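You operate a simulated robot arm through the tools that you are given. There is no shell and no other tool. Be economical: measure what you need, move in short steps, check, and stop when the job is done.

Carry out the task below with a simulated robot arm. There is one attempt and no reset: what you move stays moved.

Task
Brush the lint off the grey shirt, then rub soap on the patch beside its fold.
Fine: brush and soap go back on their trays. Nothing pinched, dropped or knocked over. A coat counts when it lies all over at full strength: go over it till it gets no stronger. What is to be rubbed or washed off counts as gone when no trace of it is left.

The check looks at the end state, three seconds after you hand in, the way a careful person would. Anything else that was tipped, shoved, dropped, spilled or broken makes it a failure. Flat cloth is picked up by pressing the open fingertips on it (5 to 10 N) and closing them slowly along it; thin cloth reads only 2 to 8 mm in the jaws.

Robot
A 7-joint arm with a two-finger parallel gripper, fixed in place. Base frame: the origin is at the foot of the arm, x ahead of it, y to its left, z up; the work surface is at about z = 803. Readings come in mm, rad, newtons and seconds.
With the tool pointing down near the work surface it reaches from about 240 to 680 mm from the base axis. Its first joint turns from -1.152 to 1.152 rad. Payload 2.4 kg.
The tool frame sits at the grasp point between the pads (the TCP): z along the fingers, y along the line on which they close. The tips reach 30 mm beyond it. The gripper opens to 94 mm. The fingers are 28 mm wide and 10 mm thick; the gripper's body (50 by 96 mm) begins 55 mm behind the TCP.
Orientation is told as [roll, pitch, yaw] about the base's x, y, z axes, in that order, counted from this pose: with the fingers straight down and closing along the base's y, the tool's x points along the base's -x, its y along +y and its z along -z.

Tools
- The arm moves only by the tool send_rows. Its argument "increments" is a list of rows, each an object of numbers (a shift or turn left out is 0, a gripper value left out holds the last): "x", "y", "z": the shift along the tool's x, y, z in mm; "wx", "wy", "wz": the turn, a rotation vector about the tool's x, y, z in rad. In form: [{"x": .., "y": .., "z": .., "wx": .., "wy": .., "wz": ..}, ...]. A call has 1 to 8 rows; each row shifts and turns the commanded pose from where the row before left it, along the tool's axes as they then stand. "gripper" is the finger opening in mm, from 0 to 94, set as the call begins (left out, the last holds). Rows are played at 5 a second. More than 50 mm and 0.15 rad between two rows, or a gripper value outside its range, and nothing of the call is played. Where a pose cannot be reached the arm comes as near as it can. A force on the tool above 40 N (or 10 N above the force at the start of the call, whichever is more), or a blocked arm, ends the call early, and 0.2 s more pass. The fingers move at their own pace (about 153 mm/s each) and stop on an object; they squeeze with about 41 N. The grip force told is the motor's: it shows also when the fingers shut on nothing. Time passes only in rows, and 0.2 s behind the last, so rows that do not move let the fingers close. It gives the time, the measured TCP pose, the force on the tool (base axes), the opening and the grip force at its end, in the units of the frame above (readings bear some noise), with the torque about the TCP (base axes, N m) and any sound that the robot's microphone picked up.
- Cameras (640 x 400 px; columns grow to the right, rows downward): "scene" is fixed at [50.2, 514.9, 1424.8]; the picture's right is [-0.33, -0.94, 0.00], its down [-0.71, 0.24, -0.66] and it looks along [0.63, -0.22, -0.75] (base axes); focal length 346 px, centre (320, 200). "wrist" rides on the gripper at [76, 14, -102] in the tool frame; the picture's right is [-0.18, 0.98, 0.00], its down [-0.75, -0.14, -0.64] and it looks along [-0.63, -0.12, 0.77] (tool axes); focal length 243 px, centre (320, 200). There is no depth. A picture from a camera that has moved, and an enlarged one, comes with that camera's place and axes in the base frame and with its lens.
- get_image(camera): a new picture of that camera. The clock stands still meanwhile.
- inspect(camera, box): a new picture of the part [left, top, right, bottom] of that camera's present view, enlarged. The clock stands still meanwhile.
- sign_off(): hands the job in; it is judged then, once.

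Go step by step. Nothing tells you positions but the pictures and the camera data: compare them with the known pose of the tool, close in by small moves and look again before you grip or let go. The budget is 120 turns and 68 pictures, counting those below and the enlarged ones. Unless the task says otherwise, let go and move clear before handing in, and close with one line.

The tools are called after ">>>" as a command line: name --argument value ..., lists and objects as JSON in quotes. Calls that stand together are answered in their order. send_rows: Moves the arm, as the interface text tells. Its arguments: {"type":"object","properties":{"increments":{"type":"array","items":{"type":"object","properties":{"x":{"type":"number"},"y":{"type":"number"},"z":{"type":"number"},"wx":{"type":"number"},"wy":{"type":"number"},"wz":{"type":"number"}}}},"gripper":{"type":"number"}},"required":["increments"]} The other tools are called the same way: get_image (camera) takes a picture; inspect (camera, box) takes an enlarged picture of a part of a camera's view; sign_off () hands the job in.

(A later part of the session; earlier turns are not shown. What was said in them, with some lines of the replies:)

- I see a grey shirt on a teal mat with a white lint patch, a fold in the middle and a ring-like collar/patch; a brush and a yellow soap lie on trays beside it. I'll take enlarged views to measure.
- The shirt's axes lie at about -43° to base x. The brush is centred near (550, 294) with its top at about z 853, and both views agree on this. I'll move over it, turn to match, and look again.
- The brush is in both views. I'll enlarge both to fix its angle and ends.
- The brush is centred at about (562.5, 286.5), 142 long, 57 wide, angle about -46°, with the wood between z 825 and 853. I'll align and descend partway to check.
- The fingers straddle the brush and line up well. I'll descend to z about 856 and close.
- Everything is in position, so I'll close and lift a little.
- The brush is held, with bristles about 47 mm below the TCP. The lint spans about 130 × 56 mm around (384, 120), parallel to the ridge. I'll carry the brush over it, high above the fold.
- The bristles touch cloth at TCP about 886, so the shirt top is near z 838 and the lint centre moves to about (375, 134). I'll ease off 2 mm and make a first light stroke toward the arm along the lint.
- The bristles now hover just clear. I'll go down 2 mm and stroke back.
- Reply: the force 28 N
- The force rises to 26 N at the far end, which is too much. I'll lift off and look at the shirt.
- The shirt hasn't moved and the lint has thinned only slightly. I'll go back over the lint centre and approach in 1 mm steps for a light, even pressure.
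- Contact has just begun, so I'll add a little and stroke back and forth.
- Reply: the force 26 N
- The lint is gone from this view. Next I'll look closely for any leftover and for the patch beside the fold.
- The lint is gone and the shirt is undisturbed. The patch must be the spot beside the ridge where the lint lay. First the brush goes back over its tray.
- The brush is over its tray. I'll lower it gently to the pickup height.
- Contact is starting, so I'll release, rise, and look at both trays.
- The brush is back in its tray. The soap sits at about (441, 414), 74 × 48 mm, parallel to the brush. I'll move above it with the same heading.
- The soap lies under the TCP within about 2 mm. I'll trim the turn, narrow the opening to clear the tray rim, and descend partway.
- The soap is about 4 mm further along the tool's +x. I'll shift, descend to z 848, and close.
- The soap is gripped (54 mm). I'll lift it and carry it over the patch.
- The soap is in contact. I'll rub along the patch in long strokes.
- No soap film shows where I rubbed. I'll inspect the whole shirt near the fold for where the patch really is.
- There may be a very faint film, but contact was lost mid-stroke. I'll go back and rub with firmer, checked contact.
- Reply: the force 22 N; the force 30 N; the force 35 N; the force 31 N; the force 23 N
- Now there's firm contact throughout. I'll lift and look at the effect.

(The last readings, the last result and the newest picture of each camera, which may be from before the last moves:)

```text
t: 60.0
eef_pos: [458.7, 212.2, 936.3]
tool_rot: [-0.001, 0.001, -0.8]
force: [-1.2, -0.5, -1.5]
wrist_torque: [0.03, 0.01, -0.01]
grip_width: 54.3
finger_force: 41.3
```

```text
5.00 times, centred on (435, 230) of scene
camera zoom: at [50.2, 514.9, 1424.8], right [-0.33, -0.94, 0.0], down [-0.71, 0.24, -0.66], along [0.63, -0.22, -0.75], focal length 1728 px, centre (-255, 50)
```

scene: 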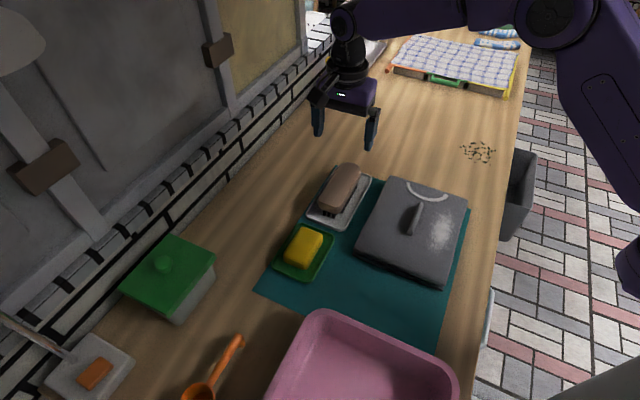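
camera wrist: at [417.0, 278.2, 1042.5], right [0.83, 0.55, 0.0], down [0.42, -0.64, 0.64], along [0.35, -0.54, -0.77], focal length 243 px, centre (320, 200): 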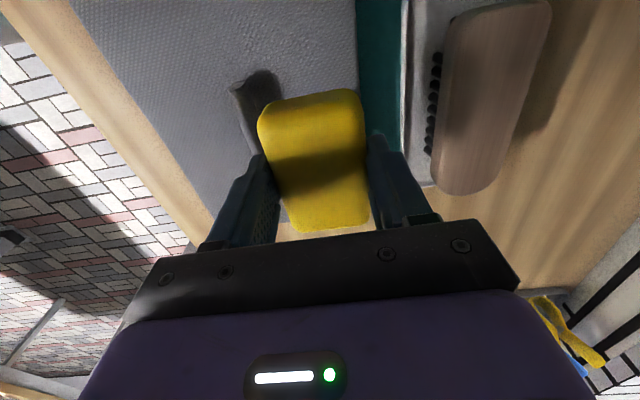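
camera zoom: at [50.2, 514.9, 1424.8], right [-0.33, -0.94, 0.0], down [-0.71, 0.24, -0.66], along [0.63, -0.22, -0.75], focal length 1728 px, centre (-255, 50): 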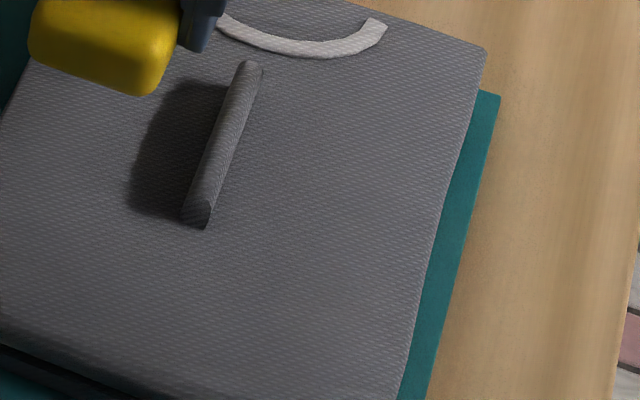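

>>> inspect --camera "scene" --box '[420, 200, 465, 260]'

>>> get_image --camera "scene"

```text
6.67 times, centred on (442, 230) of scene
camera zoom: at [50.2, 514.9, 1424.8], right [-0.33, -0.94, 0.0], down [-0.71, 0.24, -0.66], along [0.63, -0.22, -0.75], focal length 2304 px, centre (-497, 0)
```

zoom: 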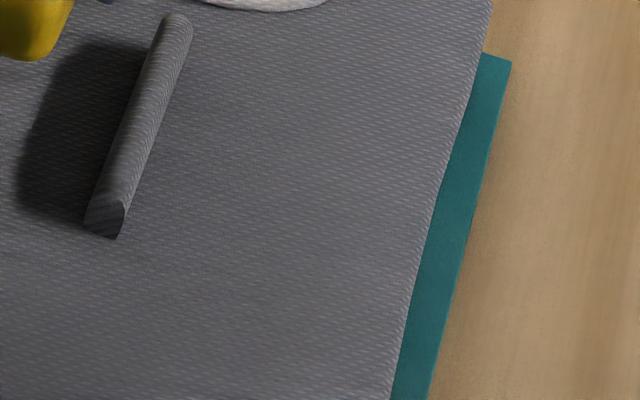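

```text
30 pictures are left
```

scene: 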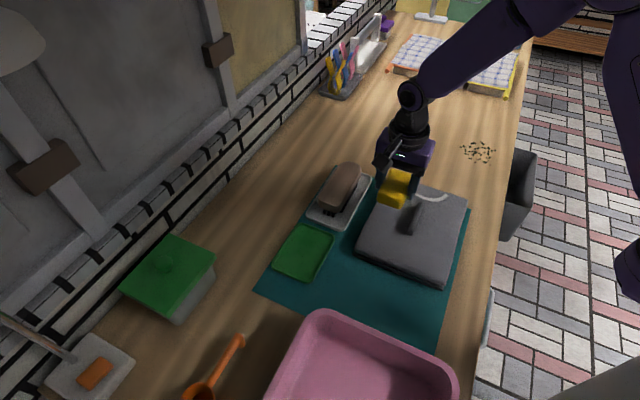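

Rubbing there leaves nothing visible, so the patch may be somewhere I can't see well, such as the shaded side of the fold. I'll use the wrist camera to look at that side up close.

>>> send_rows --increments '[{"y": -40}, {"y": -40}, {"y": -30}, {"x": 30}, {}]'

>>> get_image --camera "wrist"

>>> inspect --camera "wrist" --box '[340, 0, 640, 200]'

```text
t: 61.2
eef_pos: [356.6, 157.1, 937.4]
tool_rot: [-0.001, 0.0, -0.799]
force: [1.3, -0.1, -0.7]
wrist_torque: [-0.01, 0.02, 0.0]
grip_width: 54.4
finger_force: 41.1
```

```text
29 pictures are left
camera wrist: at [314.3, 220.8, 1040.3], right [0.83, 0.55, 0.0], down [0.42, -0.64, 0.64], along [0.35, -0.53, -0.77], focal length 243 px, centre (320, 200)
```

wrist: 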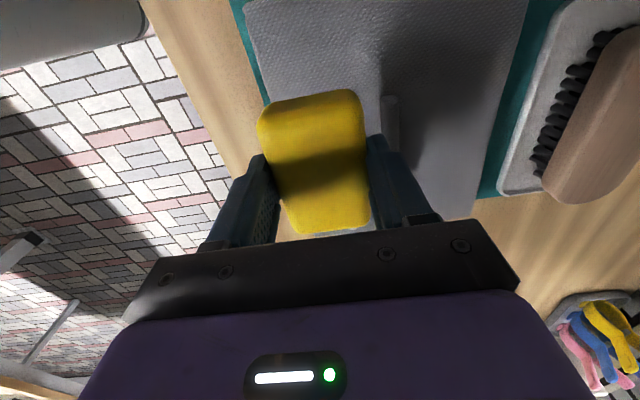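

```text
2.00 times, centred on (490, 100) of wrist
camera zoom: at [314.3, 220.8, 1040.3], right [0.83, 0.55, 0.0], down [0.42, -0.64, 0.64], along [0.35, -0.53, -0.77], focal length 485 px, centre (-20, 400)
```

zoom: 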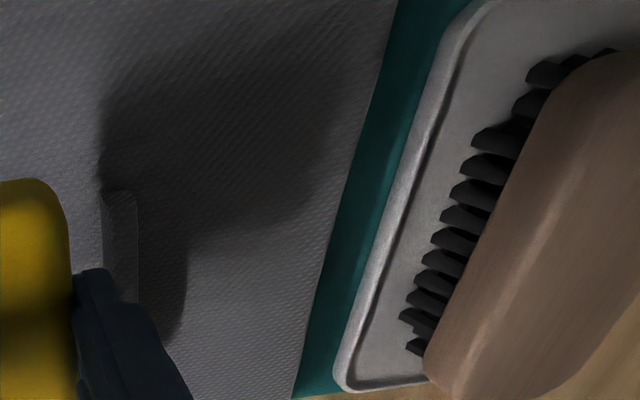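

The other side shows only shadow, with no stain. The brush cleaned best at light pressure, so I'll try the lint patch again with a gentle, even pressure.

>>> send_rows --increments '[{"y": -10, "x": -30}, {}, {"z": 30}, {"z": 27}, {"z": 1}, {}]'

>>> send_rows --increments '[{"z": 0.5}, {}]'

>>> send_rows --increments '[{"z": 0.4}, {}]'

>>> send_rows --increments '[{"z": 0.3}, {}]'

```text
t: 62.6
eef_pos: [372.3, 131.8, 877.3]
tool_rot: [0.0, 0.001, -0.799]
force: [-0.9, -0.3, -1.0]
wrist_torque: [0.04, 0.0, 0.01]
grip_width: 54.1
finger_force: 40.9
```

```text
t: 63.2
eef_pos: [373.8, 131.9, 878.2]
tool_rot: [0.0, 0.001, -0.801]
force: [-0.3, 0.8, -1.5]
wrist_torque: [0.01, -0.01, 0.01]
grip_width: 54.1
finger_force: 40.9
```

```text
t: 63.8
eef_pos: [374.0, 130.8, 875.8]
tool_rot: [0.001, 0.001, -0.8]
force: [0.1, -0.2, -1.3]
wrist_torque: [-0.03, -0.01, 0.01]
grip_width: 54.0
finger_force: 41.2
```

```text
t: 64.4
eef_pos: [375.4, 129.9, 876.2]
tool_rot: [0.0, -0.001, -0.8]
force: [0.5, 0.9, -1.2]
wrist_torque: [-0.01, 0.03, -0.02]
grip_width: 54.2
finger_force: 41.2
```

>>> send_rows --increments '[{"z": 0.4}, {}]'

>>> send_rows --increments '[{"z": 0.3}, {}]'

>>> send_rows --increments '[{"z": 0.3}, {}]'

```text
t: 65.0
eef_pos: [374.3, 130.9, 875.5]
tool_rot: [0.0, -0.001, -0.798]
force: [-1.3, 0.4, -1.3]
wrist_torque: [0.0, 0.0, 0.01]
grip_width: 54.2
finger_force: 41.2
```

```text
t: 65.6
eef_pos: [373.1, 131.3, 876.1]
tool_rot: [-0.001, -0.001, -0.798]
force: [1.0, -0.9, 2.1]
wrist_torque: [-0.14, -0.14, 0.03]
grip_width: 54.5
finger_force: 40.5
```

```text
t: 66.2
eef_pos: [374.0, 130.6, 875.1]
tool_rot: [0.001, 0.0, -0.801]
force: [0.8, 3.4, 11.6]
wrist_torque: [-0.02, -0.06, 0.02]
grip_width: 53.9
finger_force: 40.9
```

>>> send_rows --increments '[{"z": -0.15}, {"x": 8}, {"x": 8}, {"x": 8}]'

>>> send_rows --increments '[{"x": -8}, {"x": -8}, {"x": -8}]'

>>> send_rows --increments '[{"x": -8}, {"x": -8}, {"x": -8}]'

>>> send_rows --increments '[{"x": 8}, {"x": 8}, {"x": 8}]'

```text
t: 67.2
eef_pos: [357.4, 145.7, 876.3]
tool_rot: [0.0, -0.002, -0.799]
force: [0.2, -0.2, -1.4]
wrist_torque: [0.03, -0.02, 0.0]
grip_width: 54.2
finger_force: 40.9
```

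```text
t: 68.0
eef_pos: [373.7, 129.4, 875.7]
tool_rot: [0.0, 0.001, -0.8]
force: [-0.2, 0.2, -2.2]
wrist_torque: [-0.01, 0.01, -0.02]
grip_width: 54.4
finger_force: 41.1
```

```text
t: 68.8
eef_pos: [390.3, 111.1, 876.5]
tool_rot: [0.001, -0.001, -0.799]
force: [-0.7, 2.1, 2.1]
wrist_torque: [-0.03, -0.06, 0.0]
grip_width: 54.2
finger_force: 40.8
```

```text
t: 69.6
eef_pos: [373.4, 129.1, 875.2]
tool_rot: [0.001, 0.0, -0.8]
force: [0.9, -0.6, -0.3]
wrist_torque: [-0.09, -0.09, 0.01]
grip_width: 54.3
finger_force: 41.0
```

>>> send_rows --increments '[{"z": 0.35}, {"x": 8}, {"x": 8}, {"x": 8}]'

>>> send_rows --increments '[{"x": -8}, {"x": -8}, {"x": -8}, {"x": -8}, {"x": -8}, {"x": -8}]'

>>> send_rows --increments '[{"x": 8}, {"x": 8}, {"x": 8}]'

>>> send_rows --increments '[{"z": -20}, {"z": -40}, {"y": 40}, {"y": 40}, {"y": 40}, {"y": 20}, {}]'

>>> inspect --camera "scene" --box '[350, 180, 480, 290]'

```text
t: 70.6
eef_pos: [356.3, 146.9, 875.9]
tool_rot: [-0.001, 0.001, -0.801]
force: [-0.8, -0.1, -1.1]
wrist_torque: [0.0, 0.0, -0.04]
grip_width: 54.2
finger_force: 40.5
```

```text
t: 72.0
eef_pos: [390.2, 112.6, 875.5]
tool_rot: [0.001, -0.001, -0.799]
force: [-5.6, 4.9, 16.1]
wrist_torque: [0.17, 0.17, -0.04]
grip_width: 54.4
finger_force: 41.1
```

```text
t: 72.8
eef_pos: [373.6, 129.8, 874.8]
tool_rot: [0.003, -0.001, -0.801]
force: [7.5, -5.5, 16.4]
wrist_torque: [-0.21, -0.25, 0.0]
grip_width: 54.1
finger_force: 41.4
```

```text
t: 74.4
eef_pos: [476.0, 225.7, 935.4]
tool_rot: [-0.001, 0.0, -0.798]
force: [-1.0, 0.6, -0.7]
wrist_torque: [0.01, -0.02, -0.04]
grip_width: 54.2
finger_force: 40.9
```

```text
3.64 times, centred on (415, 235) of scene
camera zoom: at [50.2, 514.9, 1424.8], right [-0.33, -0.94, 0.0], down [-0.71, 0.24, -0.66], along [0.63, -0.22, -0.75], focal length 1257 px, centre (-26, 73)
```

zoom: 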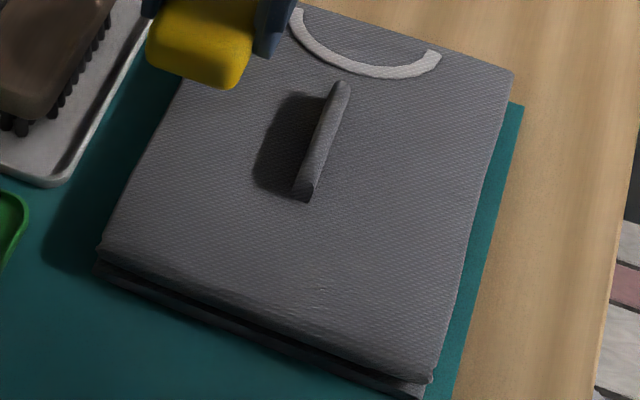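

Still nothing. The fold stands at mid-shirt with the lint on one side, so the patch to soap may be its mirror on the shaded side. That would be about n = 473, the same distance from the ridge. I'll touch down there, clear of the ridge.

>>> send_rows --increments '[{"y": -26}, {}, {"z": 30}, {"z": 20}, {"z": 6}, {}]'

>>> send_rows --increments '[{"z": 1.2}, {}]'

>>> send_rows --increments '[{"z": 0.8}, {}]'

>>> send_rows --increments '[{"z": 0.7}, {}]'

>>> inspect --camera "scene" --box '[340, 130, 480, 270]'

```text
t: 75.8
eef_pos: [455.3, 208.6, 878.1]
tool_rot: [0.0, 0.001, -0.799]
force: [-0.1, 0.2, -1.5]
wrist_torque: [0.0, 0.01, -0.01]
grip_width: 54.0
finger_force: 41.1
```

```text
t: 76.4
eef_pos: [455.7, 210.5, 876.6]
tool_rot: [-0.001, 0.001, -0.8]
force: [0.0, 0.7, -1.7]
wrist_torque: [-0.01, 0.01, 0.03]
grip_width: 54.3
finger_force: 40.5
```

```text
t: 77.0
eef_pos: [454.8, 210.0, 876.7]
tool_rot: [0.0, -0.001, -0.8]
force: [-0.2, 0.2, -1.3]
wrist_torque: [0.0, 0.02, -0.02]
grip_width: 54.3
finger_force: 41.2
```

```text
t: 77.6
eef_pos: [455.0, 210.4, 875.6]
tool_rot: [-0.002, 0.0, -0.8]
force: [0.2, -0.2, -0.5]
wrist_torque: [0.01, -0.03, -0.02]
grip_width: 54.0
finger_force: 41.0
```

```text
2.86 times, centred on (410, 200) of scene
camera zoom: at [50.2, 514.9, 1424.8], right [-0.33, -0.94, 0.0], down [-0.71, 0.24, -0.66], along [0.63, -0.22, -0.75], focal length 987 px, centre (63, 200)
```

zoom: 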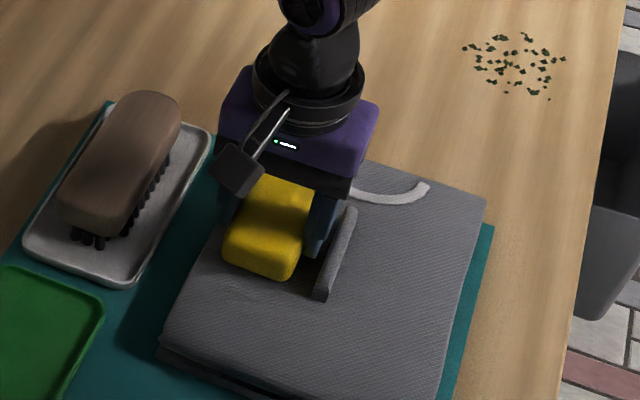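

>>> send_rows --increments '[{"z": 0.5}, {}]'

>>> send_rows --increments '[{"z": 0.5}, {}]'

>>> send_rows --increments '[{"z": 0.4}, {}]'

```text
t: 78.2
eef_pos: [455.9, 209.1, 876.4]
tool_rot: [-0.001, 0.001, -0.801]
force: [-0.9, -1.1, 0.7]
wrist_torque: [-0.03, -0.03, 0.01]
grip_width: 54.3
finger_force: 40.9
```

```text
t: 78.8
eef_pos: [454.8, 208.9, 874.8]
tool_rot: [0.0, -0.001, -0.799]
force: [-6.1, -0.9, 21.6]
wrist_torque: [-0.22, 0.14, -0.01]
grip_width: 54.1
finger_force: 41.0
```

```text
t: 79.4
eef_pos: [455.5, 209.3, 875.7]
tool_rot: [0.0, -0.001, -0.799]
force: [-5.4, -2.8, 32.6]
wrist_torque: [-0.27, 0.34, 0.0]
grip_width: 54.6
finger_force: 41.3
```

>>> send_rows --increments '[{"z": -0.4}, {"x": 8}, {"x": 8}, {"x": 8}]'

>>> send_rows --increments '[{"x": -8}, {"x": -8}, {"x": -8}, {"x": -8}, {"x": -8}, {"x": -8}]'

>>> send_rows --increments '[{"x": 8}, {"x": 8}, {"x": 8}]'

>>> send_rows --increments '[{"z": -20}, {"z": -40}, {"y": 40}, {"y": 40}, {"y": 40}, {}]'

>>> inspect --camera "scene" --box '[340, 160, 480, 290]'

```text
t: 80.4
eef_pos: [438.8, 225.8, 875.0]
tool_rot: [0.006, -0.003, -0.8]
force: [10.9, -10.4, 30.5]
wrist_torque: [-0.41, -0.31, 0.07]
grip_width: 54.2
finger_force: 40.7
```

```text
t: 81.8
eef_pos: [473.1, 190.7, 874.6]
tool_rot: [-0.001, -0.001, -0.802]
force: [-0.6, 1.0, 1.0]
wrist_torque: [0.07, -0.05, 0.05]
grip_width: 54.0
finger_force: 41.6
```

```text
t: 82.6
eef_pos: [456.5, 210.0, 876.5]
tool_rot: [-0.002, 0.0, -0.801]
force: [0.5, -0.1, -1.7]
wrist_torque: [0.0, 0.0, -0.02]
grip_width: 54.3
finger_force: 41.0
```

```text
t: 84.0
eef_pos: [542.7, 293.0, 936.3]
tool_rot: [0.001, -0.001, -0.801]
force: [-0.2, 0.0, -0.6]
wrist_torque: [0.04, -0.01, -0.05]
grip_width: 54.3
finger_force: 40.2
```

```text
3.08 times, centred on (410, 225) of scene
camera zoom: at [50.2, 514.9, 1424.8], right [-0.33, -0.94, 0.0], down [-0.71, 0.24, -0.66], along [0.63, -0.22, -0.75], focal length 1063 px, centre (43, 123)
```

zoom: 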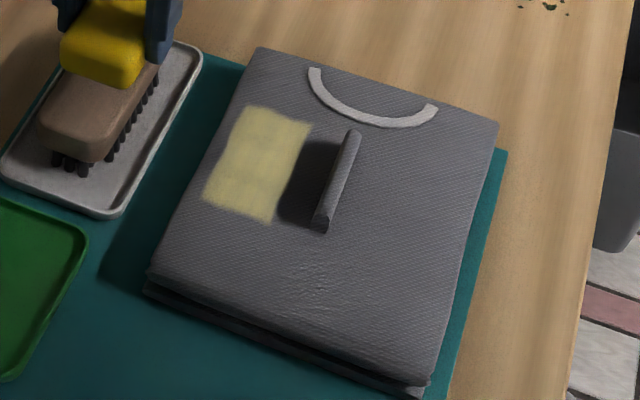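

A soap film appeared: the patch is on the shaded side, so far u 115–212, n 450–500. I'll go on rubbing there with firm contact, and also a little beyond each edge to cover all of it.

>>> send_rows --increments '[{"y": -40}, {"y": -40}, {"y": -40}, {}, {"z": 30}, {"z": 29}, {"z": 1}, {}]'

>>> send_rows --increments '[{"z": 0.6}, {}]'

>>> send_rows --increments '[{"z": 0.5}, {}]'

```text
t: 85.8
eef_pos: [454.4, 208.9, 875.0]
tool_rot: [0.0, -0.002, -0.8]
force: [-3.6, -0.7, 6.5]
wrist_torque: [-0.06, 0.09, -0.03]
grip_width: 54.2
finger_force: 41.5
```

```text
t: 86.4
eef_pos: [455.0, 209.3, 876.1]
tool_rot: [0.001, 0.0, -0.799]
force: [-6.1, -1.9, 22.0]
wrist_torque: [-0.14, 0.33, 0.0]
grip_width: 54.2
finger_force: 40.5
```

```text
t: 87.0
eef_pos: [453.8, 208.6, 874.9]
tool_rot: [0.0, -0.001, -0.8]
force: [-10.7, -1.3, 37.5]
wrist_torque: [-0.13, 0.36, 0.0]
grip_width: 54.4
finger_force: 41.0
```

>>> send_rows --increments '[{"z": -0.4}, {"x": 8}, {"x": 8}, {"x": 8}, {"x": 8}]'

>>> send_rows --increments '[{"x": -8}, {"x": -8}, {"x": -8}, {"x": -8}]'

>>> send_rows --increments '[{"x": -8}, {"x": -8}, {"x": -8}, {"x": -8}]'

>>> send_rows --increments '[{"x": 8}, {"x": 8}, {"x": 8}, {"x": 8}]'

```text
t: 88.2
eef_pos: [432.8, 232.1, 874.1]
tool_rot: [0.001, -0.001, -0.8]
force: [5.6, -3.1, 14.1]
wrist_torque: [-0.16, -0.58, -0.07]
grip_width: 54.1
finger_force: 41.1
```

```text
t: 89.2
eef_pos: [456.0, 209.6, 873.9]
tool_rot: [0.001, -0.001, -0.799]
force: [-9.4, 9.9, 30.9]
wrist_torque: [0.16, 0.3, -0.09]
grip_width: 54.4
finger_force: 40.4
```

```text
t: 90.2
eef_pos: [478.3, 186.5, 874.7]
tool_rot: [-0.002, 0.001, -0.8]
force: [-8.0, 6.6, 24.2]
wrist_torque: [0.18, 0.12, 0.02]
grip_width: 54.2
finger_force: 40.5
```

```text
t: 91.2
eef_pos: [457.2, 207.9, 873.5]
tool_rot: [0.0, -0.001, -0.8]
force: [7.7, -6.4, 21.4]
wrist_torque: [-0.32, -0.21, 0.09]
grip_width: 54.1
finger_force: 40.9
```

Contact is solid. Next come lanes shifted by -6 and then +9 mm across, each with full strokes.

>>> send_rows --increments '[{"y": -6}, {"x": 10}, {"x": 10}, {"x": 10}, {"x": -10}, {"x": -10}, {"x": -10}]'

>>> send_rows --increments '[{"x": -10}, {"x": -10}, {"x": -10}, {"x": 10}, {"x": 10}, {"x": 10}, {"y": 6}]'

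>>> send_rows --increments '[{"y": 8}, {"x": 10}, {"x": 10}, {"x": 10}, {"x": -10}, {"x": -10}, {"x": -10}]'

>>> send_rows --increments '[{"x": -10}, {"x": -10}, {"x": -10}, {"x": 10}, {"x": 10}, {"x": 10}, {"y": -8}]'

>>> send_rows --increments '[{"z": -20}, {"z": -40}, {"y": 40}, {"y": 40}, {"y": 40}, {}]'

>>> inspect --camera "scene" --box '[340, 160, 480, 290]'

```text
t: 92.8
eef_pos: [451.1, 205.4, 874.7]
tool_rot: [-0.001, 0.0, -0.8]
force: [0.3, -0.3, -1.6]
wrist_torque: [0.01, 0.02, 0.02]
grip_width: 54.0
finger_force: 40.6
```

```text
t: 94.4
eef_pos: [455.5, 208.5, 875.3]
tool_rot: [-0.001, -0.001, -0.799]
force: [0.1, -0.1, -1.7]
wrist_torque: [0.01, 0.01, -0.01]
grip_width: 54.5
finger_force: 40.9
```

```text
t: 96.0
eef_pos: [462.0, 213.6, 874.8]
tool_rot: [0.0, 0.0, -0.8]
force: [0.0, 0.0, -1.0]
wrist_torque: [0.01, 0.03, 0.0]
grip_width: 54.2
finger_force: 41.3
```

```text
t: 97.6
eef_pos: [456.2, 211.8, 875.6]
tool_rot: [0.003, 0.001, -0.799]
force: [1.2, 1.9, 4.1]
wrist_torque: [0.03, -0.04, -0.04]
grip_width: 54.0
finger_force: 41.0
```

```text
t: 99.0
eef_pos: [541.3, 291.8, 934.7]
tool_rot: [-0.002, 0.0, -0.799]
force: [-1.2, 0.0, -1.6]
wrist_torque: [-0.02, -0.01, 0.0]
grip_width: 54.2
finger_force: 40.5
```

```text
3.08 times, centred on (410, 225) of scene
camera zoom: at [50.2, 514.9, 1424.8], right [-0.33, -0.94, 0.0], down [-0.71, 0.24, -0.66], along [0.63, -0.22, -0.75], focal length 1063 px, centre (43, 123)
```

zoom: 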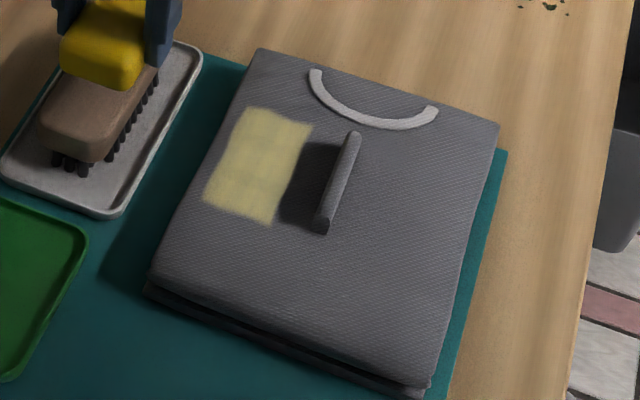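

The film's outline hasn't changed, so it is the true patch. I'll check its strength up close.

>>> inspect --camera "scene" --box '[380, 190, 420, 240]'

```text
8.00 times, centred on (400, 215) of scene
camera zoom: at [50.2, 514.9, 1424.8], right [-0.33, -0.94, 0.0], down [-0.71, 0.24, -0.66], along [0.63, -0.22, -0.75], focal length 2765 px, centre (-320, 80)
```

zoom: 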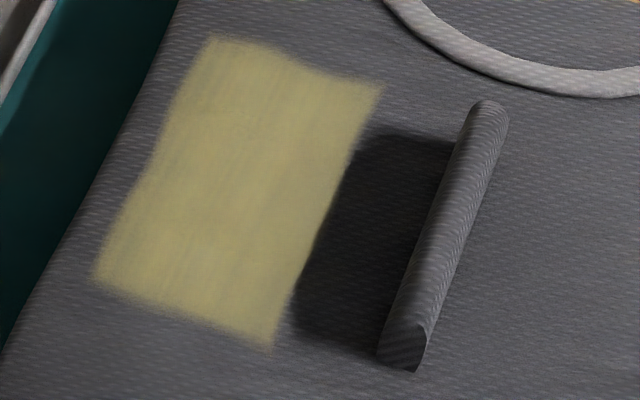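

The film is nearly even, with slightly lighter streaks. I'll do another full set with firm contact.

>>> send_rows --increments '[{"y": -40}, {"y": -40}, {"y": -40}, {}, {"z": 30}, {"z": 29}, {"z": 1}, {}]'

>>> send_rows --increments '[{"z": 0.5}, {}]'

>>> send_rows --increments '[{"z": 0.3}, {}]'

```text
t: 100.8
eef_pos: [455.2, 209.3, 874.1]
tool_rot: [-0.001, -0.001, -0.799]
force: [-0.1, 1.7, -1.7]
wrist_torque: [-0.02, -0.01, 0.0]
grip_width: 54.1
finger_force: 41.0
```

```text
t: 101.4
eef_pos: [454.4, 209.9, 874.2]
tool_rot: [0.0, -0.001, -0.8]
force: [-4.1, -1.7, 8.3]
wrist_torque: [-0.07, -0.01, 0.0]
grip_width: 54.2
finger_force: 40.8
```

```text
t: 102.0
eef_pos: [454.7, 210.3, 874.7]
tool_rot: [0.002, 0.0, -0.799]
force: [-2.5, 2.4, 9.4]
wrist_torque: [0.05, 0.12, -0.04]
grip_width: 54.3
finger_force: 41.7
```

>>> send_rows --increments '[{"z": 0.5}, {"y": -6}, {"x": 10}, {"x": 10}, {"x": 10}]'

>>> send_rows --increments '[{"x": -10}, {"x": -10}, {"x": -10}, {"x": -10}, {"x": -10}, {"x": -10}]'

>>> send_rows --increments '[{"y": 6}, {"x": 10}, {"x": 10}, {"x": 10}, {"x": 10}, {"x": 10}, {"x": 10}]'

>>> send_rows --increments '[{"y": 7}, {"x": -10}, {"x": -10}, {"x": -10}, {"x": -10}, {"x": -10}, {"x": -10}]'

```text
t: 103.2
eef_pos: [430.4, 226.3, 874.7]
tool_rot: [0.004, -0.003, -0.801]
force: [8.8, -8.9, 25.8]
wrist_torque: [-0.43, -0.03, 0.16]
grip_width: 54.1
finger_force: 40.9
```

```text
t: 104.6
eef_pos: [470.3, 185.4, 873.0]
tool_rot: [-0.001, -0.001, -0.798]
force: [-8.1, 9.4, 30.1]
wrist_torque: [0.27, 0.46, -0.13]
grip_width: 54.2
finger_force: 40.9
```

```text
t: 106.2
eef_pos: [434.3, 230.4, 874.1]
tool_rot: [0.0, -0.001, -0.8]
force: [5.0, -3.9, 15.3]
wrist_torque: [-0.2, -0.39, 0.02]
grip_width: 54.1
finger_force: 41.2
```

```text
t: 107.8
eef_pos: [482.6, 191.8, 874.3]
tool_rot: [-0.001, 0.0, -0.799]
force: [0.1, -0.4, -1.7]
wrist_torque: [0.02, 0.04, 0.0]
grip_width: 54.1
finger_force: 40.8
```

>>> send_rows --increments '[{"z": 0.7}, {"x": 10}, {"x": 10}, {"x": 10}]'

>>> send_rows --increments '[{"z": 0.3}, {"x": 10}, {"x": 10}, {"x": 10}]'

>>> send_rows --increments '[{"x": -10}, {"x": -10}, {"x": -10}, {"x": -10}, {"x": -10}, {"x": -10}]'

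>>> send_rows --increments '[{"y": -7}, {"x": 10}, {"x": 10}, {"x": 10}, {"x": 10}, {"x": 10}, {"x": 10}]'

>>> send_rows --increments '[{"y": -6}, {"x": -10}, {"x": -10}, {"x": -10}, {"x": -10}, {"x": -10}, {"x": -10}]'

```text
t: 108.8
eef_pos: [460.0, 213.5, 874.4]
tool_rot: [0.0, -0.002, -0.799]
force: [0.7, -0.7, -0.8]
wrist_torque: [-0.03, -0.03, -0.03]
grip_width: 54.3
finger_force: 40.8
```

```text
t: 109.8
eef_pos: [439.2, 237.0, 875.4]
tool_rot: [0.002, 0.001, -0.801]
force: [1.4, -0.6, 3.5]
wrist_torque: [-0.03, 0.11, 0.07]
grip_width: 54.1
finger_force: 40.8
```

```text
t: 111.2
eef_pos: [482.0, 195.3, 873.2]
tool_rot: [0.002, 0.0, -0.802]
force: [-7.2, 8.2, 26.5]
wrist_torque: [0.13, 0.53, -0.14]
grip_width: 54.2
finger_force: 40.9
```

```text
t: 112.0
eef_pos: [469.7, 194.7, 874.4]
tool_rot: [0.003, -0.003, -0.804]
force: [-2.6, -0.2, 8.4]
wrist_torque: [0.1, 0.47, 0.07]
grip_width: 54.3
finger_force: 41.0
stopped in row 3: the force on the tool passed its limit at 40 N (the readings are from after the stop); the commanded pose is now the measured one
```

```text
t: 113.6
eef_pos: [506.2, 147.9, 873.9]
tool_rot: [0.001, -0.004, -0.806]
force: [-3.3, 5.4, 12.8]
wrist_torque: [0.1, 0.5, -0.16]
grip_width: 54.2
finger_force: 41.0
```

One stroke stopped on force and the next ran further out. I'll lift and check.

>>> send_rows --increments '[{"z": -20}, {"z": -40}, {"x": 40}, {"x": 38, "y": 30}, {"y": 40}, {"y": 40}, {"y": 16}, {}]'

>>> inspect --camera "scene" --box '[340, 160, 480, 290]'

>>> inspect --camera "scene" --box '[380, 190, 420, 240]'

```text
t: 115.4
eef_pos: [542.9, 290.7, 935.0]
tool_rot: [0.004, -0.004, -0.802]
force: [-0.8, -0.4, -1.3]
wrist_torque: [0.04, -0.01, 0.01]
grip_width: 54.5
finger_force: 41.2
```

```text
3.08 times, centred on (410, 225) of scene
camera zoom: at [50.2, 514.9, 1424.8], right [-0.33, -0.94, 0.0], down [-0.71, 0.24, -0.66], along [0.63, -0.22, -0.75], focal length 1063 px, centre (43, 123)
```

zoom: 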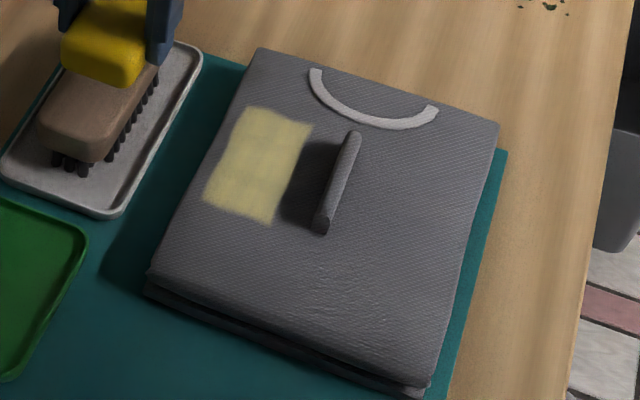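

```text
8.00 times, centred on (400, 215) of scene
camera zoom: at [50.2, 514.9, 1424.8], right [-0.33, -0.94, 0.0], down [-0.71, 0.24, -0.66], along [0.63, -0.22, -0.75], focal length 2765 px, centre (-320, 80)
```

zoom: 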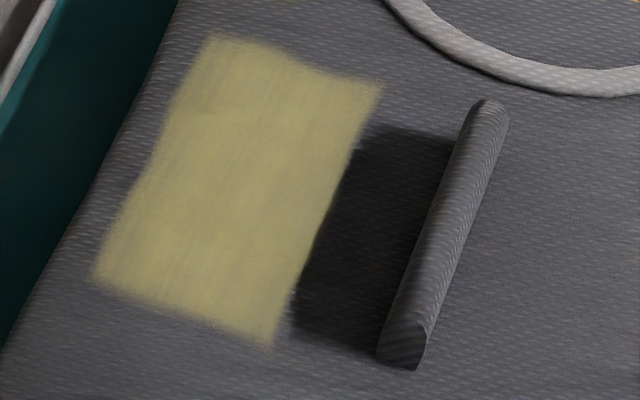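

It looks the same or slightly stronger. One more full set will confirm it has saturated.

>>> send_rows --increments '[{"y": -40}, {"y": -40}, {"y": -39, "x": 2}, {}, {"z": 30}, {"z": 25}, {"z": 2}, {}]'

>>> send_rows --increments '[{"z": 1}, {}]'

>>> send_rows --increments '[{"z": 0.7}, {}]'

>>> send_rows --increments '[{"z": 0.5}, {}]'

```text
t: 117.2
eef_pos: [455.7, 210.9, 876.0]
tool_rot: [0.007, -0.005, -0.805]
force: [0.7, -0.1, -1.0]
wrist_torque: [-0.01, 0.0, -0.01]
grip_width: 54.0
finger_force: 41.4
```

```text
t: 117.8
eef_pos: [454.7, 211.7, 874.4]
tool_rot: [0.005, -0.004, -0.804]
force: [0.2, -0.2, -1.6]
wrist_torque: [0.0, 0.01, 0.0]
grip_width: 54.2
finger_force: 40.9
```

```text
t: 118.4
eef_pos: [456.1, 211.1, 874.6]
tool_rot: [0.004, -0.004, -0.805]
force: [0.0, -0.5, -1.5]
wrist_torque: [0.03, 0.01, -0.02]
grip_width: 54.0
finger_force: 41.3
```

```text
t: 119.0
eef_pos: [456.4, 210.4, 873.9]
tool_rot: [0.005, -0.004, -0.805]
force: [-0.3, -2.1, 3.6]
wrist_torque: [-0.04, 0.18, 0.07]
grip_width: 54.1
finger_force: 41.2
```

>>> send_rows --increments '[{"z": 0.6}, {"x": 10}, {"x": 10}, {"x": 10}]'

>>> send_rows --increments '[{"x": -10}, {"x": -10}, {"x": -10}, {"x": -10}, {"x": -10}, {"x": -10}]'

>>> send_rows --increments '[{"y": -5}, {"x": 10}, {"x": 10}, {"x": 10}, {"x": 10}, {"x": 10}, {"x": 10}]'

>>> send_rows --increments '[{"y": 11}, {"x": -10}, {"x": -10}, {"x": -10}, {"x": -10}, {"x": -10}, {"x": -10}]'

```text
t: 120.0
eef_pos: [435.6, 233.2, 873.9]
tool_rot: [0.006, -0.003, -0.803]
force: [7.0, -6.4, 22.5]
wrist_torque: [-0.49, 0.26, 0.26]
grip_width: 54.4
finger_force: 41.2
```

```text
t: 120.5
eef_pos: [443.1, 226.9, 873.1]
tool_rot: [0.004, -0.004, -0.8]
force: [-1.4, -2.0, 7.4]
wrist_torque: [-0.31, 0.14, -0.03]
grip_width: 54.3
finger_force: 41.0
stopped in row 2: the force on the tool passed its limit at 42 N (the readings are from after the stop); the commanded pose is now the measured one
```

```text
t: 122.1
eef_pos: [398.8, 266.5, 874.6]
tool_rot: [0.007, -0.002, -0.799]
force: [9.4, -8.9, 30.7]
wrist_torque: [-0.83, 0.13, 0.31]
grip_width: 54.2
finger_force: 41.6
```

```text
t: 122.4
eef_pos: [398.8, 266.0, 873.9]
tool_rot: [-0.002, -0.003, -0.8]
force: [-4.3, -3.2, 14.7]
wrist_torque: [0.11, -0.25, -0.06]
grip_width: 54.3
finger_force: 41.1
stopped in row 1: the force on the tool passed its limit at 51 N (the readings are from after the stop); the commanded pose is now the measured one
```

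I've been pressing a bit too hard. I'll ease off, stroke back over the patch at lower force, then lift and look.

>>> send_rows --increments '[{"z": -0.3}, {"x": -12}, {"x": -12}, {"x": -12}, {"x": -12}]'

```text
t: 123.6
eef_pos: [430.6, 233.0, 875.0]
tool_rot: [-0.004, 0.0, -0.803]
force: [-1.8, 1.9, 5.8]
wrist_torque: [0.19, -0.09, 0.08]
grip_width: 54.3
finger_force: 41.1
```

>>> send_rows --increments '[{"y": 6}, {"x": -12}, {"x": -12}, {"x": -12}, {"x": -12}, {"x": -12}]'

```text
t: 125.0
eef_pos: [480.5, 193.9, 872.3]
tool_rot: [-0.003, -0.002, -0.803]
force: [-4.9, 4.7, 15.8]
wrist_torque: [0.38, -0.1, 0.07]
grip_width: 54.3
finger_force: 40.7
```

>>> send_rows --increments '[{"y": -4}, {"x": 12}, {"x": 12}, {"x": 12}, {"x": 12}, {"x": 12}]'

```text
t: 126.4
eef_pos: [434.5, 234.9, 875.1]
tool_rot: [-0.004, -0.002, -0.803]
force: [1.8, -1.8, 6.2]
wrist_torque: [0.03, -0.26, -0.03]
grip_width: 54.3
finger_force: 41.2
```

>>> send_rows --increments '[{"y": -6, "z": 0.1}, {"x": -12}, {"x": -12}, {"x": -12}, {"x": -12}, {"x": -12}]'

>>> send_rows --increments '[{"z": -20}, {"z": -40}, {"x": 26, "y": 30}, {"y": 40}, {"y": 40}, {"y": 12}, {}]'

>>> inspect --camera "scene" --box '[380, 190, 420, 240]'

>>> inspect --camera "scene" --box '[320, 130, 480, 290]'

```text
t: 127.8
eef_pos: [471.0, 188.8, 872.6]
tool_rot: [-0.001, -0.002, -0.803]
force: [-11.0, 10.7, 37.4]
wrist_torque: [0.44, 0.21, 0.01]
grip_width: 53.9
finger_force: 41.1
```

```text
t: 129.4
eef_pos: [541.0, 291.4, 934.4]
tool_rot: [-0.002, 0.0, -0.802]
force: [0.3, -0.2, -1.6]
wrist_torque: [-0.02, -0.04, -0.02]
grip_width: 54.1
finger_force: 41.3
```

```text
8.00 times, centred on (400, 215) of scene
camera zoom: at [50.2, 514.9, 1424.8], right [-0.33, -0.94, 0.0], down [-0.71, 0.24, -0.66], along [0.63, -0.22, -0.75], focal length 2765 px, centre (-320, 80)
```

zoom: 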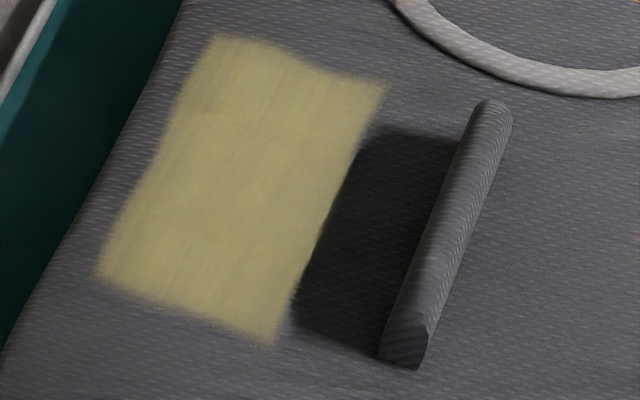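

```text
2.50 times, centred on (400, 210) of scene
camera zoom: at [50.2, 514.9, 1424.8], right [-0.33, -0.94, 0.0], down [-0.71, 0.24, -0.66], along [0.63, -0.22, -0.75], focal length 864 px, centre (120, 175)
```

zoom: 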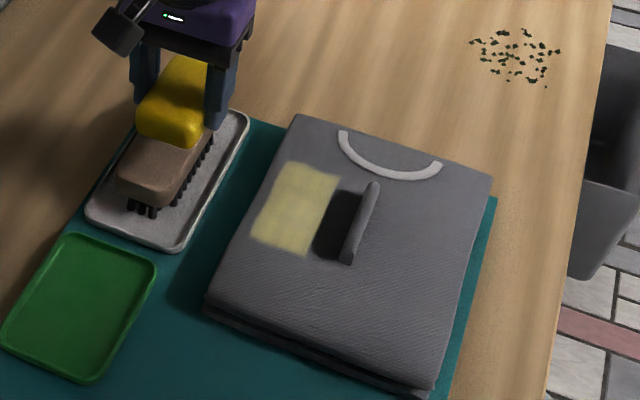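

The film is full and even and no longer changes, so it has saturated. I'll take the soap back over its green tray.

>>> send_rows --increments '[{"x": 40, "y": 4}, {"x": 40, "y": 4}, {"x": 40, "y": 4}, {"x": 41, "y": 4}, {"wz": 0.033}, {"z": 30}, {"z": 25}, {}]'

>>> inspect --camera "scene" --box '[240, 170, 360, 290]'

>>> get_image --camera "wrist"

```text
t: 131.2
eef_pos: [439.6, 415.2, 878.8]
tool_rot: [-0.004, -0.002, -0.836]
force: [0.4, 0.6, -1.2]
wrist_torque: [0.02, -0.02, -0.03]
grip_width: 54.1
finger_force: 40.9
```

```text
3.33 times, centred on (300, 230) of scene
camera zoom: at [50.2, 514.9, 1424.8], right [-0.33, -0.94, 0.0], down [-0.71, 0.24, -0.66], along [0.63, -0.22, -0.75], focal length 1152 px, centre (387, 100)
```

zoom: 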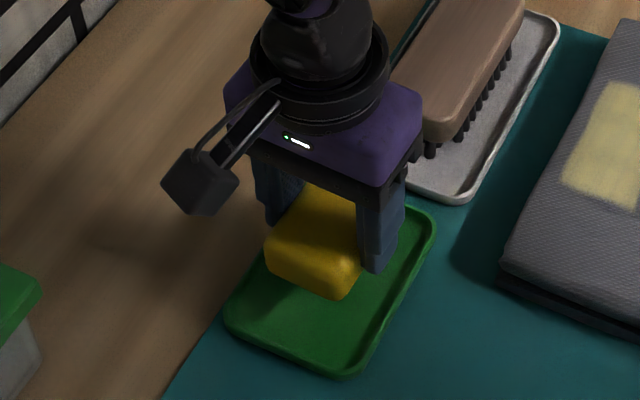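

```text
17 pictures are left
camera wrist: at [400.0, 481.7, 982.2], right [0.85, 0.52, 0.0], down [0.4, -0.65, 0.64], along [0.33, -0.55, -0.77], focal length 243 px, centre (320, 200)
```

wrist: 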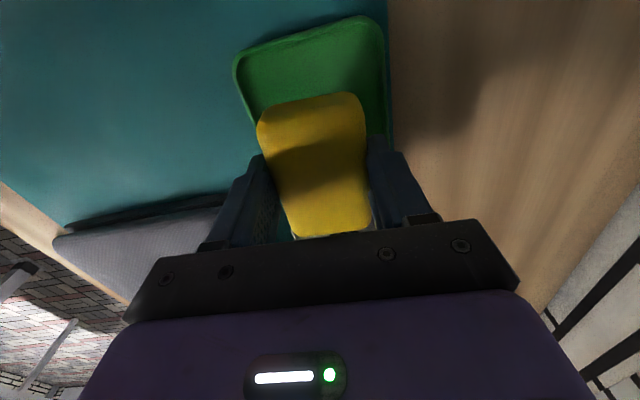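

>>> send_rows --increments '[{"x": 1, "y": 1, "z": 15}, {"z": 13}, {}]'

>>> send_rows --increments '[{"z": 2}, {}]'

>>> send_rows --increments '[{"z": 1.5}, {}]'

>>> send_rows --increments '[{"z": 1}, {}]'

```text
t: 132.0
eef_pos: [441.4, 416.3, 850.9]
tool_rot: [-0.003, -0.001, -0.837]
force: [0.1, -0.3, -2.3]
wrist_torque: [-0.03, 0.01, -0.02]
grip_width: 54.2
finger_force: 40.9
```

```text
t: 132.6
eef_pos: [442.6, 417.1, 846.9]
tool_rot: [-0.005, -0.001, -0.835]
force: [0.2, -1.0, -1.5]
wrist_torque: [-0.01, -0.01, 0.0]
grip_width: 54.2
finger_force: 40.9
```

```text
t: 133.2
eef_pos: [440.7, 416.8, 846.8]
tool_rot: [-0.004, -0.001, -0.836]
force: [0.0, 0.1, -1.0]
wrist_torque: [0.03, -0.02, -0.02]
grip_width: 54.2
finger_force: 41.0
```

```text
t: 133.8
eef_pos: [440.0, 417.7, 845.3]
tool_rot: [-0.003, -0.002, -0.836]
force: [-0.5, -0.5, 0.3]
wrist_torque: [0.0, -0.01, -0.02]
grip_width: 54.3
finger_force: 41.2
```

>>> send_rows --increments '[{"z": 0.5}, {}]'

>>> inspect --camera "scene" --box '[240, 170, 360, 290]'

```text
t: 134.4
eef_pos: [439.9, 417.4, 844.4]
tool_rot: [-0.003, -0.002, -0.835]
force: [-0.9, -0.7, 4.7]
wrist_torque: [0.04, -0.13, -0.01]
grip_width: 54.0
finger_force: 41.0
```

```text
3.33 times, centred on (300, 230) of scene
camera zoom: at [50.1, 514.8, 1424.8], right [-0.33, -0.94, 0.0], down [-0.71, 0.24, -0.66], along [0.63, -0.22, -0.75], focal length 1152 px, centre (387, 100)
```

zoom: 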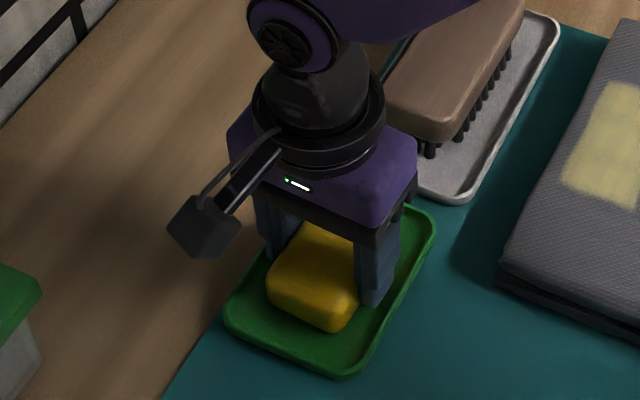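

The soap rests in its tray at the original spot. I'll open slightly and rise.

>>> send_rows --increments '[{}, {}]' --gripper 64

>>> send_rows --increments '[{"z": -10}, {"z": -30}, {"z": -40}, {"z": -40}, {"z": -40}, {"z": -40}, {}]'

>>> get_image --camera "scene"

>>> inspect --camera "scene" --box '[250, 150, 480, 300]'

>>> inspect --camera "scene" --box '[420, 190, 470, 260]'

```text
t: 135.0
eef_pos: [439.9, 417.7, 843.6]
tool_rot: [-0.004, -0.002, -0.836]
force: [0.0, -0.1, 0.3]
wrist_torque: [0.01, -0.03, 0.0]
grip_width: 63.8
finger_force: 0.1
```

```text
t: 136.6
eef_pos: [440.0, 420.4, 1044.1]
tool_rot: [-0.005, -0.002, -0.836]
force: [-0.7, 0.7, -0.6]
wrist_torque: [0.01, -0.01, 0.03]
grip_width: 64.1
finger_force: 0.0
```

```text
15 pictures are left
```

scene: 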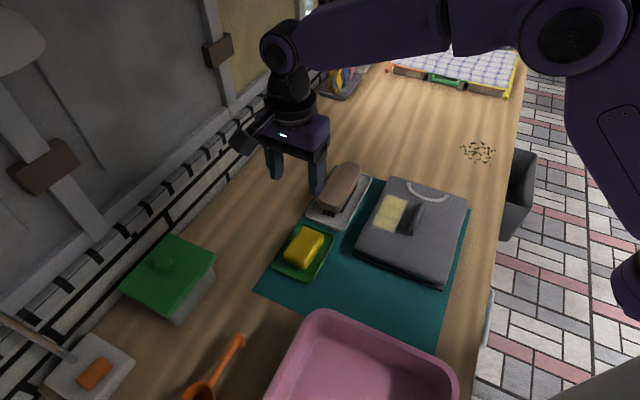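

```text
2.67 times, centred on (365, 225) of scene
camera zoom: at [50.2, 514.9, 1424.8], right [-0.33, -0.94, 0.0], down [-0.71, 0.24, -0.66], along [0.63, -0.22, -0.75], focal length 922 px, centre (200, 133)
```

zoom: 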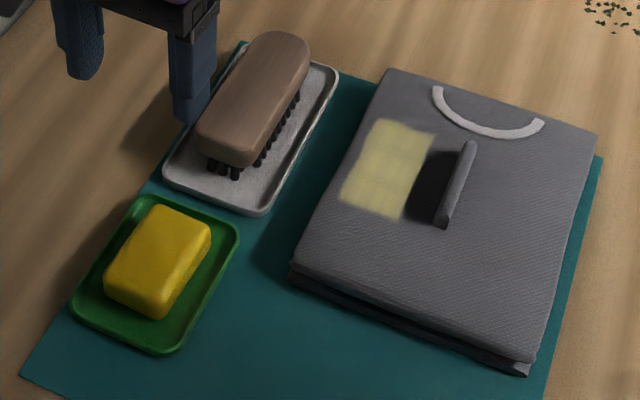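

```text
5.71 times, centred on (445, 225) of scene
camera zoom: at [50.2, 514.9, 1424.8], right [-0.33, -0.94, 0.0], down [-0.71, 0.24, -0.66], along [0.63, -0.22, -0.75], focal length 1975 px, centre (-394, 57)
```

zoom: 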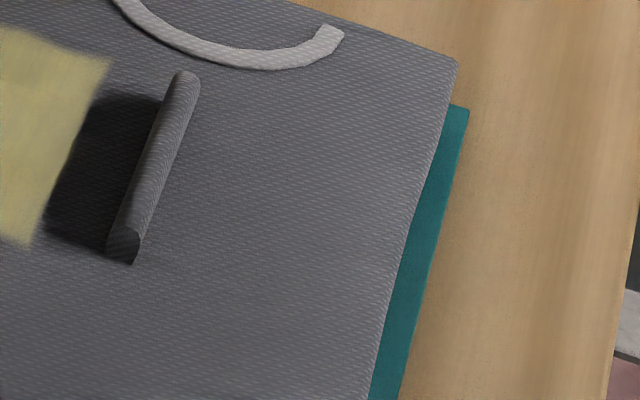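

Everything is back in place and no lint remains. One last close look at the coat from the wrist side for evenness.

>>> inspect --camera "scene" --box '[372, 190, 408, 234]'

>>> get_image --camera "wrist"

```text
9.09 times, centred on (390, 212) of scene
camera zoom: at [50.2, 514.9, 1424.8], right [-0.33, -0.94, 0.0], down [-0.71, 0.24, -0.66], along [0.63, -0.22, -0.75], focal length 3142 px, centre (-316, 91)
```

zoom: 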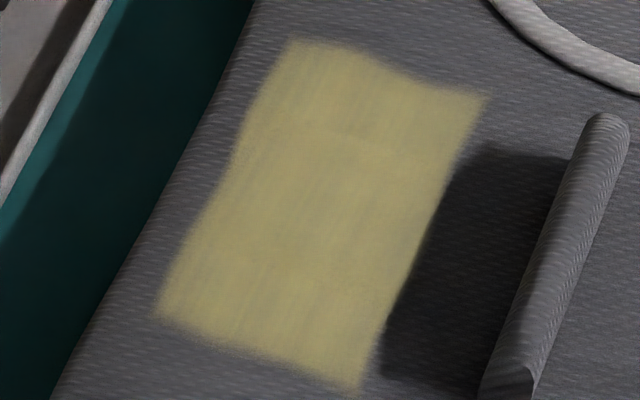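

```text
11 pictures are left
camera wrist: at [401.4, 486.6, 1146.8], right [0.85, 0.52, 0.0], down [0.4, -0.65, 0.64], along [0.33, -0.55, -0.77], focal length 243 px, centre (320, 200)
```

wrist: 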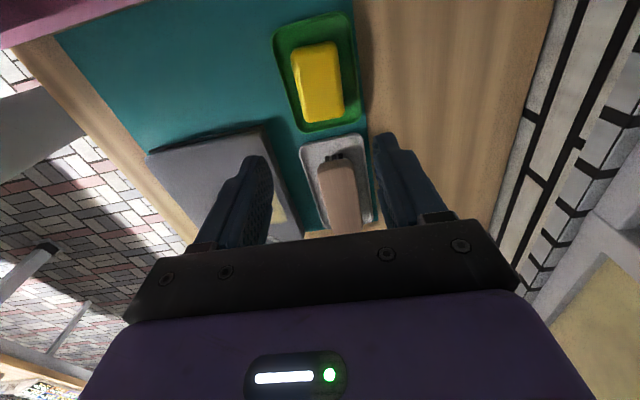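

The coat is even over the whole patch, the lint is gone, both tools rest on their trays, and the arm is clear. I'll hand in now.

>>> sign_off

```text
The job is handed in.
```

The lint is brushed off the grey shirt and the patch beside its fold has a full, even coat of soap. The brush and soap are back on their trays. While looking for the patch, I also rubbed the soap where the lint had been; it left no visible mark there.
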